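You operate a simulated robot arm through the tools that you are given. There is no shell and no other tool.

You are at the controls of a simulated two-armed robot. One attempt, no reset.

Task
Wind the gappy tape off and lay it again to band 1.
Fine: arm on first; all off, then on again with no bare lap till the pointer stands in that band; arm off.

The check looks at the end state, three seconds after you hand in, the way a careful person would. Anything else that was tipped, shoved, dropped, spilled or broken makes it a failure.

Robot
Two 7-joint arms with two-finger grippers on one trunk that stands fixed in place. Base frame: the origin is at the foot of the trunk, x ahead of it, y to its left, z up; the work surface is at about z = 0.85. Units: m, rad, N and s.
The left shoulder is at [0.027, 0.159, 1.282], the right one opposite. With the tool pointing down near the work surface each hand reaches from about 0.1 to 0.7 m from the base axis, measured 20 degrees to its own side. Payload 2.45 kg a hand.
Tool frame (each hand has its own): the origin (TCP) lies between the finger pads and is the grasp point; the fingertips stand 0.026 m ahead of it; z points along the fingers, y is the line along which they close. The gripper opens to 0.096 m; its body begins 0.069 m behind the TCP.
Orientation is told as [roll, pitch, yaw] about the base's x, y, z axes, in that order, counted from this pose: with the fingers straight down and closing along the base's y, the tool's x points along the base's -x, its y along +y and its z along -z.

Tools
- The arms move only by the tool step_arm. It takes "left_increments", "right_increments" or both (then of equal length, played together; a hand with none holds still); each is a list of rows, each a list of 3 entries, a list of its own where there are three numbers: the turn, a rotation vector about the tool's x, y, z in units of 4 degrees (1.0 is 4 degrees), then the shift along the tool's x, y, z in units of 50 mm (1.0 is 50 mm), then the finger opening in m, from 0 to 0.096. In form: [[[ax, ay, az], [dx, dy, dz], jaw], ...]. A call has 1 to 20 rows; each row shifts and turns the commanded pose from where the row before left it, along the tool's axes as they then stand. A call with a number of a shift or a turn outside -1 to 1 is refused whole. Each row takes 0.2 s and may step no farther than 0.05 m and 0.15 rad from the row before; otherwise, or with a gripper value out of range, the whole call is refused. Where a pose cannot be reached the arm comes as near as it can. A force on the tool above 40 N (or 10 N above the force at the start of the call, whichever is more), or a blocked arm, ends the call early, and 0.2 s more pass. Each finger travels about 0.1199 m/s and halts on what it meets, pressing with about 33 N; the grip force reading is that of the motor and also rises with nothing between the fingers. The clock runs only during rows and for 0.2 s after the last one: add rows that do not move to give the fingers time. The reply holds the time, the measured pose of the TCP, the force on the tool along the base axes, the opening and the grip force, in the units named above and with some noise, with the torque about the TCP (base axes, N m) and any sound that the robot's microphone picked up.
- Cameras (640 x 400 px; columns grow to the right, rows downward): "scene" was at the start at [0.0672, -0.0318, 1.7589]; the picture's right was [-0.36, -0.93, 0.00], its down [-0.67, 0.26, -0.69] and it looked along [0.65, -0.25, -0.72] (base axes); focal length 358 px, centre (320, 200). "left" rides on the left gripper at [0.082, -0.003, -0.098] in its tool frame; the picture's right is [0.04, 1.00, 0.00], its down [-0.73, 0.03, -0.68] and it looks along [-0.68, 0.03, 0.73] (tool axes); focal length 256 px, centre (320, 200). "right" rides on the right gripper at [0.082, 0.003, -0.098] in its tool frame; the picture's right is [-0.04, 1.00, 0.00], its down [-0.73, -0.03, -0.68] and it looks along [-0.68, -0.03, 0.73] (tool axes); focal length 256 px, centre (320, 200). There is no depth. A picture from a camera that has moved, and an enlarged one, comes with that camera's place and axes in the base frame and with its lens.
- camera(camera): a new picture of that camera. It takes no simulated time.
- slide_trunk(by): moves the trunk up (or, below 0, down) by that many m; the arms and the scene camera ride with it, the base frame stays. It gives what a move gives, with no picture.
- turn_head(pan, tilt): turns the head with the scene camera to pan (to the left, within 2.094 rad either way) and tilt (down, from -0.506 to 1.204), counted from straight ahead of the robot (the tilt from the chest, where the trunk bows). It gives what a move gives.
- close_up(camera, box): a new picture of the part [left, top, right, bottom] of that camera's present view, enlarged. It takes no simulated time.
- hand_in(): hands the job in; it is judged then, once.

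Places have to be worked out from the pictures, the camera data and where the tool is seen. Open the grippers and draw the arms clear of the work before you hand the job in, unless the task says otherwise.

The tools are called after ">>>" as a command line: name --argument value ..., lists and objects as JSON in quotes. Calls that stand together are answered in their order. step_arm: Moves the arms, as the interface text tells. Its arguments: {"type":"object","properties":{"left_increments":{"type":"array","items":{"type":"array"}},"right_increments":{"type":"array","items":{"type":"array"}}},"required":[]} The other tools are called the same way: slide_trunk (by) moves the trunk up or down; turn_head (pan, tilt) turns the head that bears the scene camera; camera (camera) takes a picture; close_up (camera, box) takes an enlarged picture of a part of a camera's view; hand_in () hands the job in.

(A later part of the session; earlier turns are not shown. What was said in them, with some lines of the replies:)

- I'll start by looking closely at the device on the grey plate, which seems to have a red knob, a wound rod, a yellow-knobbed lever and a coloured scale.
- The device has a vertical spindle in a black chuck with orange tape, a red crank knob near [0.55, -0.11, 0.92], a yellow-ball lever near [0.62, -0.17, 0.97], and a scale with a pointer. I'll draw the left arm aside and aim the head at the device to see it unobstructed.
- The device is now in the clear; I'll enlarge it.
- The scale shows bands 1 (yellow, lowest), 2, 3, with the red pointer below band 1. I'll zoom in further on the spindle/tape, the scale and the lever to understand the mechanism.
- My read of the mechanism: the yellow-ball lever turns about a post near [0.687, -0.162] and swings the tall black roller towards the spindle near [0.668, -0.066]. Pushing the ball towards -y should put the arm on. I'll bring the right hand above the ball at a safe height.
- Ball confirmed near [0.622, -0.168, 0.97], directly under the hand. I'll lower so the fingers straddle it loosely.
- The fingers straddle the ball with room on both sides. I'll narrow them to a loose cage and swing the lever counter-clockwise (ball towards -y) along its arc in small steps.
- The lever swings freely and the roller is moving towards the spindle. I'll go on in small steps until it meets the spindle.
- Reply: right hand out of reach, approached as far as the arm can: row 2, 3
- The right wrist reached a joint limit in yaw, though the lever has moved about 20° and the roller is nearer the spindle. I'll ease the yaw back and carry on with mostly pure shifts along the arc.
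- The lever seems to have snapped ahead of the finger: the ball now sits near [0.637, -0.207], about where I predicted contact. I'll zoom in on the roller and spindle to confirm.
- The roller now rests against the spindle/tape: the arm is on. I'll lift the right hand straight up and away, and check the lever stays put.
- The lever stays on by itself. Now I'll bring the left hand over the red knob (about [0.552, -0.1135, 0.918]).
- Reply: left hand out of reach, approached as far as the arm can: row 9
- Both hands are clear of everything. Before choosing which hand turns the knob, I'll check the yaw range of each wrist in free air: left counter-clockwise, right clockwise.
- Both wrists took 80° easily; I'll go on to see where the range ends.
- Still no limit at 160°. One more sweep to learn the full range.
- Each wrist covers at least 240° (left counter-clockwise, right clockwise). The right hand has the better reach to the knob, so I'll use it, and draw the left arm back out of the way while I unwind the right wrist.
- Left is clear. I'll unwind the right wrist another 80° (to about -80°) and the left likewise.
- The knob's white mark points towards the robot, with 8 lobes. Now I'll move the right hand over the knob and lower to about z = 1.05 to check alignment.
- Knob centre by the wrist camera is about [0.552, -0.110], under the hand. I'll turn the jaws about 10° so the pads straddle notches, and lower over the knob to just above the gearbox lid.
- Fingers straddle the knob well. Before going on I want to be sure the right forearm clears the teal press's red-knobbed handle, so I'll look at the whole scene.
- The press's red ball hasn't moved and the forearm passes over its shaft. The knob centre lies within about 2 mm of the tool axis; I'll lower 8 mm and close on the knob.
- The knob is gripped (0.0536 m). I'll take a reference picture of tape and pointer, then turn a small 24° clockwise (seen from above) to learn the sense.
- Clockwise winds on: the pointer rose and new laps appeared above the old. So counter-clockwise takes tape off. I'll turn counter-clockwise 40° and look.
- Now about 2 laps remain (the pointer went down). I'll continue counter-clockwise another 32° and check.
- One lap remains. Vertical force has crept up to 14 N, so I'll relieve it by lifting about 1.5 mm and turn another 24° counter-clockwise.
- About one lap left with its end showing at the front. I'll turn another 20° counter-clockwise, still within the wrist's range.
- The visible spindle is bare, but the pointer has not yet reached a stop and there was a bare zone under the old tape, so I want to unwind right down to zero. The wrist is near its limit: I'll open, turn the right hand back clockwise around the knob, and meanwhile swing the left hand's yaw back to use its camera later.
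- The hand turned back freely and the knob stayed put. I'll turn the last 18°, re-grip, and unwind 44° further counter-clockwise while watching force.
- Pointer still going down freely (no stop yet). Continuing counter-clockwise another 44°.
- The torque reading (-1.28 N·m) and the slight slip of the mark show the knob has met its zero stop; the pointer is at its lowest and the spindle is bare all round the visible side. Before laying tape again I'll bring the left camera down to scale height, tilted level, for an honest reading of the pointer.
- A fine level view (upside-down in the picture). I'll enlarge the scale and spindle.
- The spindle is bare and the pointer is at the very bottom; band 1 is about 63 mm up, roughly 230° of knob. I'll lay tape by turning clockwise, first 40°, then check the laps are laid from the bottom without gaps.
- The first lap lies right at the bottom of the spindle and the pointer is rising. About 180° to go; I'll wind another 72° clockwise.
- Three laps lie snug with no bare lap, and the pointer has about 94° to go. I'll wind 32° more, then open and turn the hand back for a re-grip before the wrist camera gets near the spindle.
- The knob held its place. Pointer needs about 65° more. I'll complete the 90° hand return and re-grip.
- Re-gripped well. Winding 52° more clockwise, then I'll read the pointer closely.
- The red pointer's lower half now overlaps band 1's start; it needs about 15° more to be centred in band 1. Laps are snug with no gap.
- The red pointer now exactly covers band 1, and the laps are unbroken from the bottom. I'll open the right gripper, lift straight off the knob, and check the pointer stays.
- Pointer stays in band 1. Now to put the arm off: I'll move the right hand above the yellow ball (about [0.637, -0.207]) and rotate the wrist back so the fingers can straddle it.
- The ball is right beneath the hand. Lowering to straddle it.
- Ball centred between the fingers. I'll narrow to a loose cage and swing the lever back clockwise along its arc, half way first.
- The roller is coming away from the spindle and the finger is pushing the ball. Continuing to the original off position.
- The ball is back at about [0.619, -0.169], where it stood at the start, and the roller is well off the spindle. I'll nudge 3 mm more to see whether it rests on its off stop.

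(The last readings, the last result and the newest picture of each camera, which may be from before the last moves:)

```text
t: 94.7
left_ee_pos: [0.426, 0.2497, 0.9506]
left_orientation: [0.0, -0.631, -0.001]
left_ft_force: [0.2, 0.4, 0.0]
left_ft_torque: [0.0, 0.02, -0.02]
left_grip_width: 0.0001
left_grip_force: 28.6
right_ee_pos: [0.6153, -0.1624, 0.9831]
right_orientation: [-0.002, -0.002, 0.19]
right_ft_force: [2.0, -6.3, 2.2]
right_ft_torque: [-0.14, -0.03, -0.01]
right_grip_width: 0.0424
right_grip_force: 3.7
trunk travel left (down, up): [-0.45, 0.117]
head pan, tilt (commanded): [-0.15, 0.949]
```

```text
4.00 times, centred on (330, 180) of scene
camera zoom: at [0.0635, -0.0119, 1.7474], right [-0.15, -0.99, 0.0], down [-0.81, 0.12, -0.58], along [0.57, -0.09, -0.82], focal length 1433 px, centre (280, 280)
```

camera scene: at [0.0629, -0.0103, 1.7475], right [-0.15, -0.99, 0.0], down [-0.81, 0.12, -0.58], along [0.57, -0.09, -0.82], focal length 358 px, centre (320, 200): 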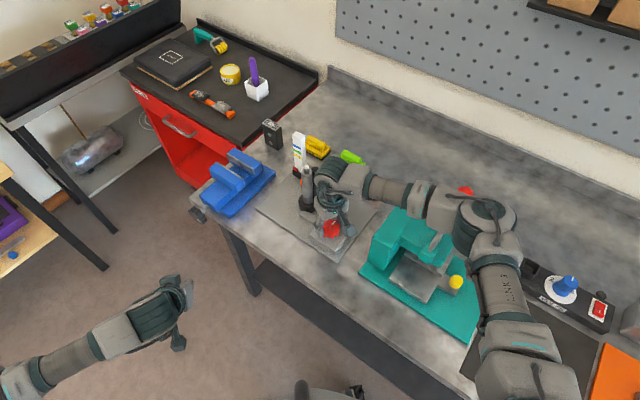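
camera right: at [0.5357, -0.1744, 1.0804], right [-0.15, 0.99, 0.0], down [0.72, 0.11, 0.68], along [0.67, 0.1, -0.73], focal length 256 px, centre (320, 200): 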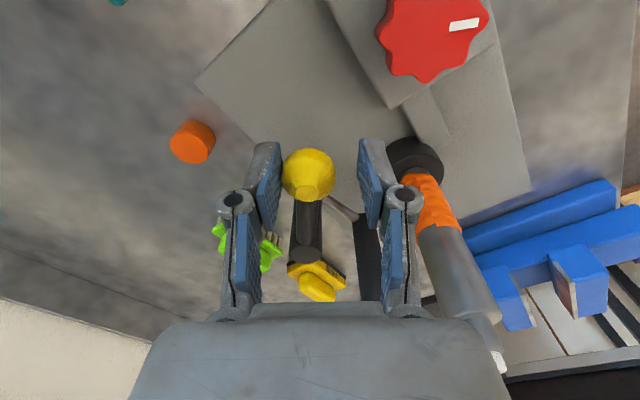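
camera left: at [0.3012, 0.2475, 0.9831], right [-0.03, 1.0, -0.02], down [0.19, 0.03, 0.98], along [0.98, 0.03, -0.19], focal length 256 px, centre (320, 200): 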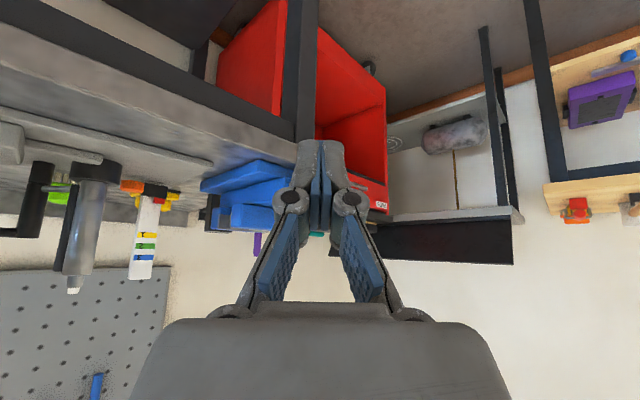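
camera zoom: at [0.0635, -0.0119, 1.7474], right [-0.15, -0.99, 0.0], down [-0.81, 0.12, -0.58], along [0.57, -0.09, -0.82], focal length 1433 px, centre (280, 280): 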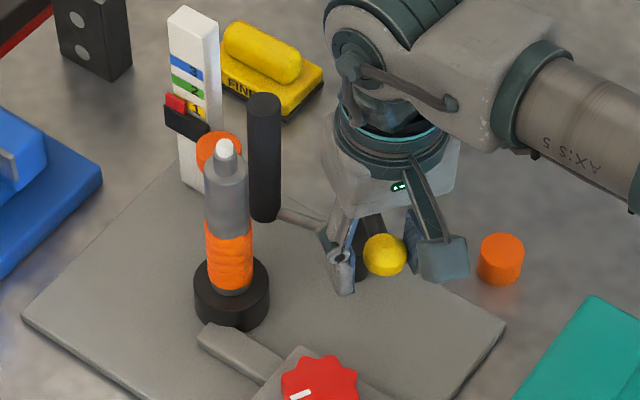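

It's against its off stop (6 N reaction). I'll back off, open, and lift the right hand straight up and away.

>>> step_arm --right_increments '[[[0, 0, 0], [0, -0.12, 0], 0.05], [[0, 0, 0], [0, 0, 0], 0.055], [[0, 0, 0], [0, 0, -0.4], 0.055], [[0, 0, 0], [0, 0, -0.9], 0.055], [[0, 0, 0], [0, 0, -0.9], 0.055], [[0, 0, 0], [0, 0, -0.9], 0.055], [[0, 0, 0], [0, 0, -0.9], 0.06], [[0, 0, 0], [0, 0, -0.6], 0.07], [[0, 0, 0], [0, 0, 0], 0.08]]'

>>> close_up --camera "scene" --box '[270, 120, 390, 260]'

>>> close_up --camera "left" --box '[20, 140, 200, 310]'

>>> close_up --camera "left" --box '[125, 200, 165, 265]'

>>> camera --camera "right"

```text
t: 96.7
left_ee_pos: [0.4253, 0.2508, 0.9494]
left_orientation: [0.0, -0.63, 0.001]
left_ft_force: [1.2, 1.2, 0.1]
left_ft_torque: [0.01, 0.0, 0.01]
left_grip_width: 0.0001
left_grip_force: 28.8
right_ee_pos: [0.6163, -0.1666, 1.2137]
right_orientation: [-0.001, 0.0, 0.192]
right_ft_force: [0.1, 0.1, -0.4]
right_ft_torque: [0.01, 0.02, 0.03]
right_grip_width: 0.0803
right_grip_force: 0.0
trunk travel left (down, up): [-0.45, 0.117]
head pan, tilt (commanded): [-0.15, 0.949]
```

```text
2.86 times, centred on (330, 190) of scene
camera zoom: at [0.0637, -0.0089, 1.7474], right [-0.15, -0.99, 0.0], down [-0.81, 0.12, -0.58], along [0.57, -0.09, -0.82], focal length 1023 px, centre (291, 229)
```

zoom: 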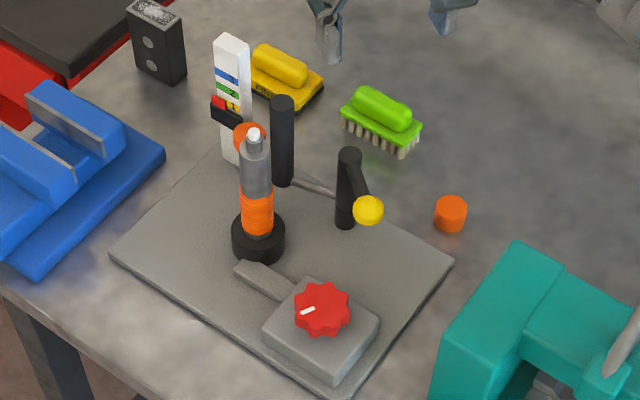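

```text
2.35 times, centred on (110, 225) of left
camera zoom: at [0.3017, 0.2482, 0.9829], right [-0.03, 1.0, -0.03], down [0.19, 0.03, 0.98], along [0.98, 0.03, -0.19], focal length 602 px, centre (814, 141)
```

zoom: 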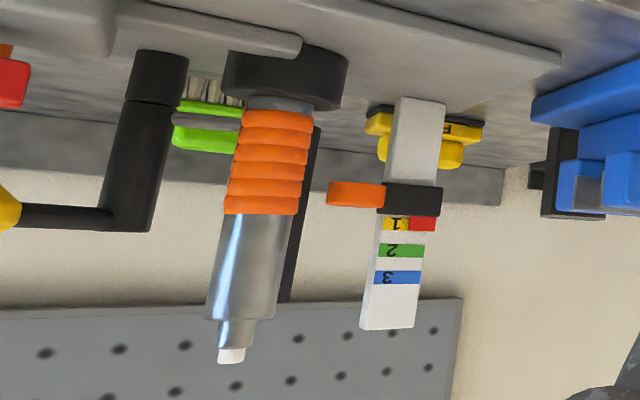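

```text
6.15 times, centred on (145, 232) of left
camera zoom: at [0.3017, 0.2482, 0.9829], right [-0.03, 1.0, -0.03], down [0.19, 0.03, 0.98], along [0.98, 0.03, -0.19], focal length 1575 px, centre (1397, 0)
```

zoom: 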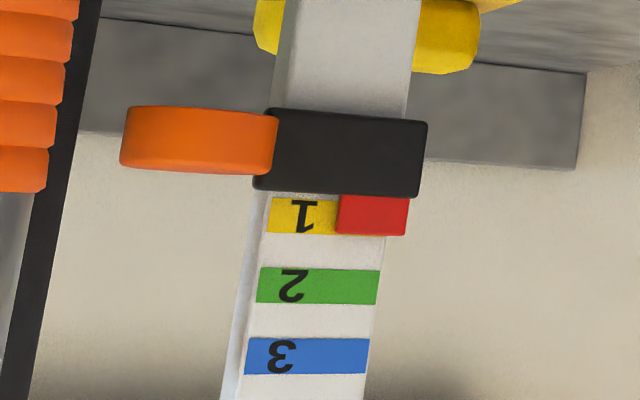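

```text
taken
camera right: at [0.5355, -0.1775, 1.3117], right [-0.15, 0.99, 0.0], down [0.73, 0.11, 0.68], along [0.67, 0.1, -0.73], focal length 256 px, centre (320, 200)
```

right: 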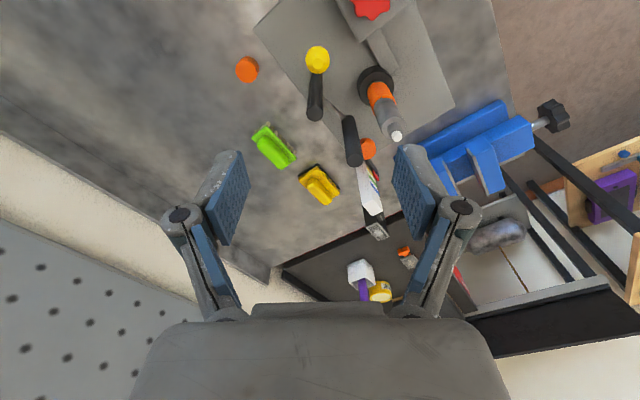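

Arm is off, pointer steady in band 1. I'll inspect the tape closely from two sides for any bare lap.

>>> close_up --camera "scene" --box '[298, 160, 328, 210]'

>>> close_up --camera "right" --box '[340, 50, 420, 150]'

>>> close_up --camera "left" --box '[70, 150, 125, 250]'

```text
8.00 times, centred on (313, 185) of scene
camera zoom: at [0.0637, -0.0089, 1.7474], right [-0.15, -0.99, 0.0], down [-0.81, 0.12, -0.58], along [0.57, -0.09, -0.82], focal length 2865 px, centre (376, 320)
```

zoom: 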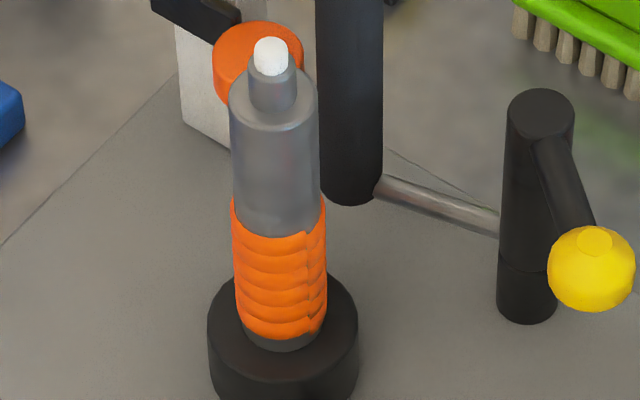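

```text
4.00 times, centred on (380, 100) of right
camera zoom: at [0.5355, -0.1775, 1.3117], right [-0.15, 0.99, 0.0], down [0.73, 0.11, 0.68], along [0.67, 0.1, -0.73], focal length 1024 px, centre (80, 600)
```

zoom: 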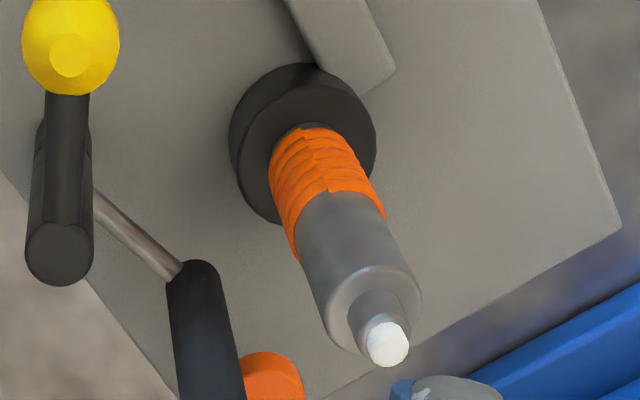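

```text
4.00 times, centred on (98, 200) of left
camera zoom: at [0.3017, 0.2482, 0.9829], right [-0.03, 1.0, -0.03], down [0.19, 0.03, 0.98], along [0.98, 0.03, -0.19], focal length 1024 px, centre (1210, 200)
```

zoom: 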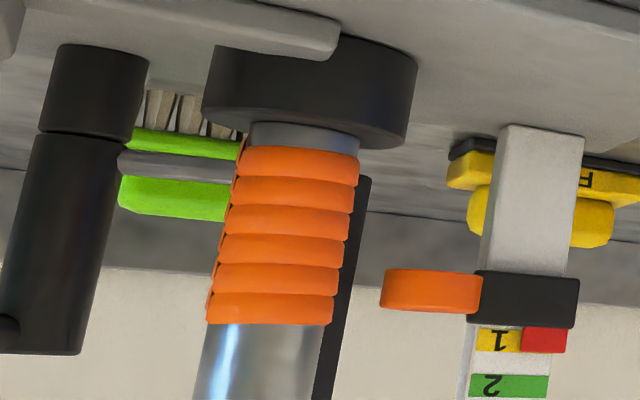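

The laps run unbroken from the bottom up (no bare lap), the pointer covers band 1 and the arm is off. Now I'll draw both arms clear: right up and to its side, left untilted and raised, with the grippers open.

>>> step_arm --right_increments '[[[0, 0, 0], [0, 0, -0.7], 0.09], [[0, 0, 0], [0.66, -0.493, -0.1], 0.09], [[0, 0, 0], [0.66, -0.493, -0.1], 0.09], [[0, 0, 0], [0.66, -0.493, -0.1], 0.09], [[0, 0, 0], [0.66, -0.493, -0.1], 0.09], [[0, 0, 0], [0.66, -0.493, -0.1], 0.09], [[0, 0, 0], [0.66, -0.493, -0.1], 0.09], [[0, 0, 1], [0, 0, 0], 0.09], [[0, 0, 1], [0, 0, 0], 0.09], [[0, 0, 1], [0, 0, 0], 0.09], [[0, 0, 0], [0, 0, 0], 0.09], [[0, 0, 0], [0, 0, 0], 0.09], [[0, 0, 0], [0, 0, 0], 0.09], [[0, 0, 0], [0, 0, 0], 0.09], [[0, 0, 0], [0, 0, 0], 0.09], [[0, 0, 0], [0, 0, 0], 0.09]]' --left_increments '[[[0, 1, 0], [0, 0, 0], 0.0], [[0, 1, 0], [0, 0, 0], 0.0], [[0, 1, 0], [0, 0, 0], 0.0], [[0, 1, 0], [0, 0, 0], 0.0], [[0, 1, 0], [0, 0, 0], 0.0], [[0, 1, 0], [0, 0, 0], 0.0], [[0, 1, 0], [0, 0, 0], 0.0], [[0, 1, 0], [0, 0, 0], 0.0], [[0, 1, 0], [0, 0, 0], 0.0], [[0, 0, 0], [0.3, 0, -0.9], 0.02], [[0, 0, 0], [0.3, 0, -0.9], 0.04], [[0, 0, 0], [0.3, 0, -0.9], 0.06], [[0, 0, 0], [0.3, 0, -0.9], 0.08], [[0, 0, 0], [0.3, 0, -0.9], 0.09], [[0, 0, 0], [0, 0, -0.9], 0.09], [[0, 0, 0], [0, 0, 0], 0.09]]'

>>> camera --camera "scene"

>>> close_up --camera "scene" --box '[250, 110, 410, 270]'

```text
t: 100.1
left_ee_pos: [0.3501, 0.2476, 1.2216]
left_orientation: [-0.001, -0.001, 0.0]
left_ft_force: [-0.1, 0.1, -0.4]
left_ft_torque: [-0.01, -0.02, 0.0]
left_grip_width: 0.0899
left_grip_force: 0.0
right_ee_pos: [0.451, -0.3515, 1.2776]
right_orientation: [-0.001, -0.003, -0.017]
right_ft_force: [0.7, 0.0, -0.9]
right_ft_torque: [-0.02, -0.01, -0.02]
right_grip_width: 0.0901
right_grip_force: 0.0
trunk travel left (down, up): [-0.45, 0.117]
head pan, tilt (commanded): [-0.15, 0.949]
```

```text
taken
camera scene: at [0.0626, -0.0117, 1.7474], right [-0.15, -0.99, 0.0], down [-0.81, 0.12, -0.58], along [0.57, -0.09, -0.82], focal length 358 px, centre (320, 200)
```

scene: 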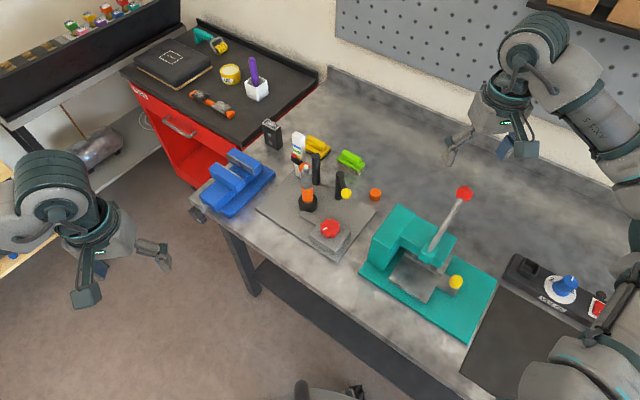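

```text
2.50 times, centred on (330, 190) of scene
camera zoom: at [0.0626, -0.0117, 1.7474], right [-0.15, -0.99, 0.0], down [-0.81, 0.12, -0.58], along [0.57, -0.09, -0.82], focal length 895 px, centre (295, 225)
```

zoom: 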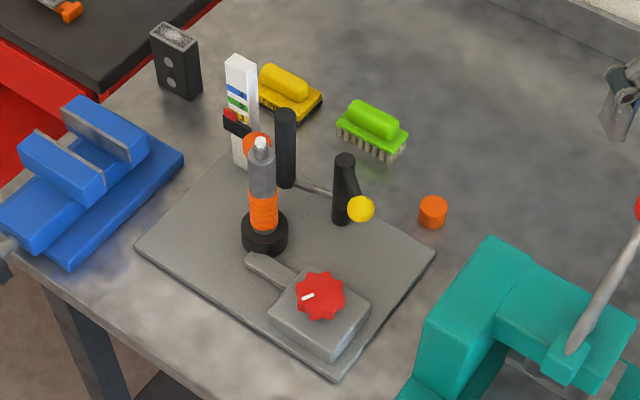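

Everything else stands where it was: press handle, brushes, orange cap and vise. The tape is relaid, the pointer is in band 1, the arm is off and both robot arms are clear, so I hand in.

>>> hand_in

```text
The job is handed in.
```

The tape is relaid to band 1, the swing arm is off, and the job is handed in. I don't have the check's verdict.

- **Arm on:** I swung the yellow-ball lever until the roller rested on the spindle. It stayed there through all the unwinding and rewinding that counted. I did first turn the knob about 24° the wrong way to learn its direction; that added a little tape, which then came off with the rest.
- **All off:** I turned the red knob counter-clockwise until it met its zero stop and the spindle looked bare. The old tape had started about two laps up the spindle, so those two laps had been left bare.
- **On again:** I wound it back on from the stop, with one re-grip of the knob. Six laps lie snug against each other in the close-ups from three cameras. The far side of the spindle was not fully in view.
- **Pointer:** In a level view, the red pointer lines up with band 1 edge to edge. It held there after I let go of the knob.
- **Arm off:** The lever is back against its stop, where it stood at the start.

Both grippers are open and clear of the work. In the last picture the press handle, brushes, orange cap and vise are where they were.
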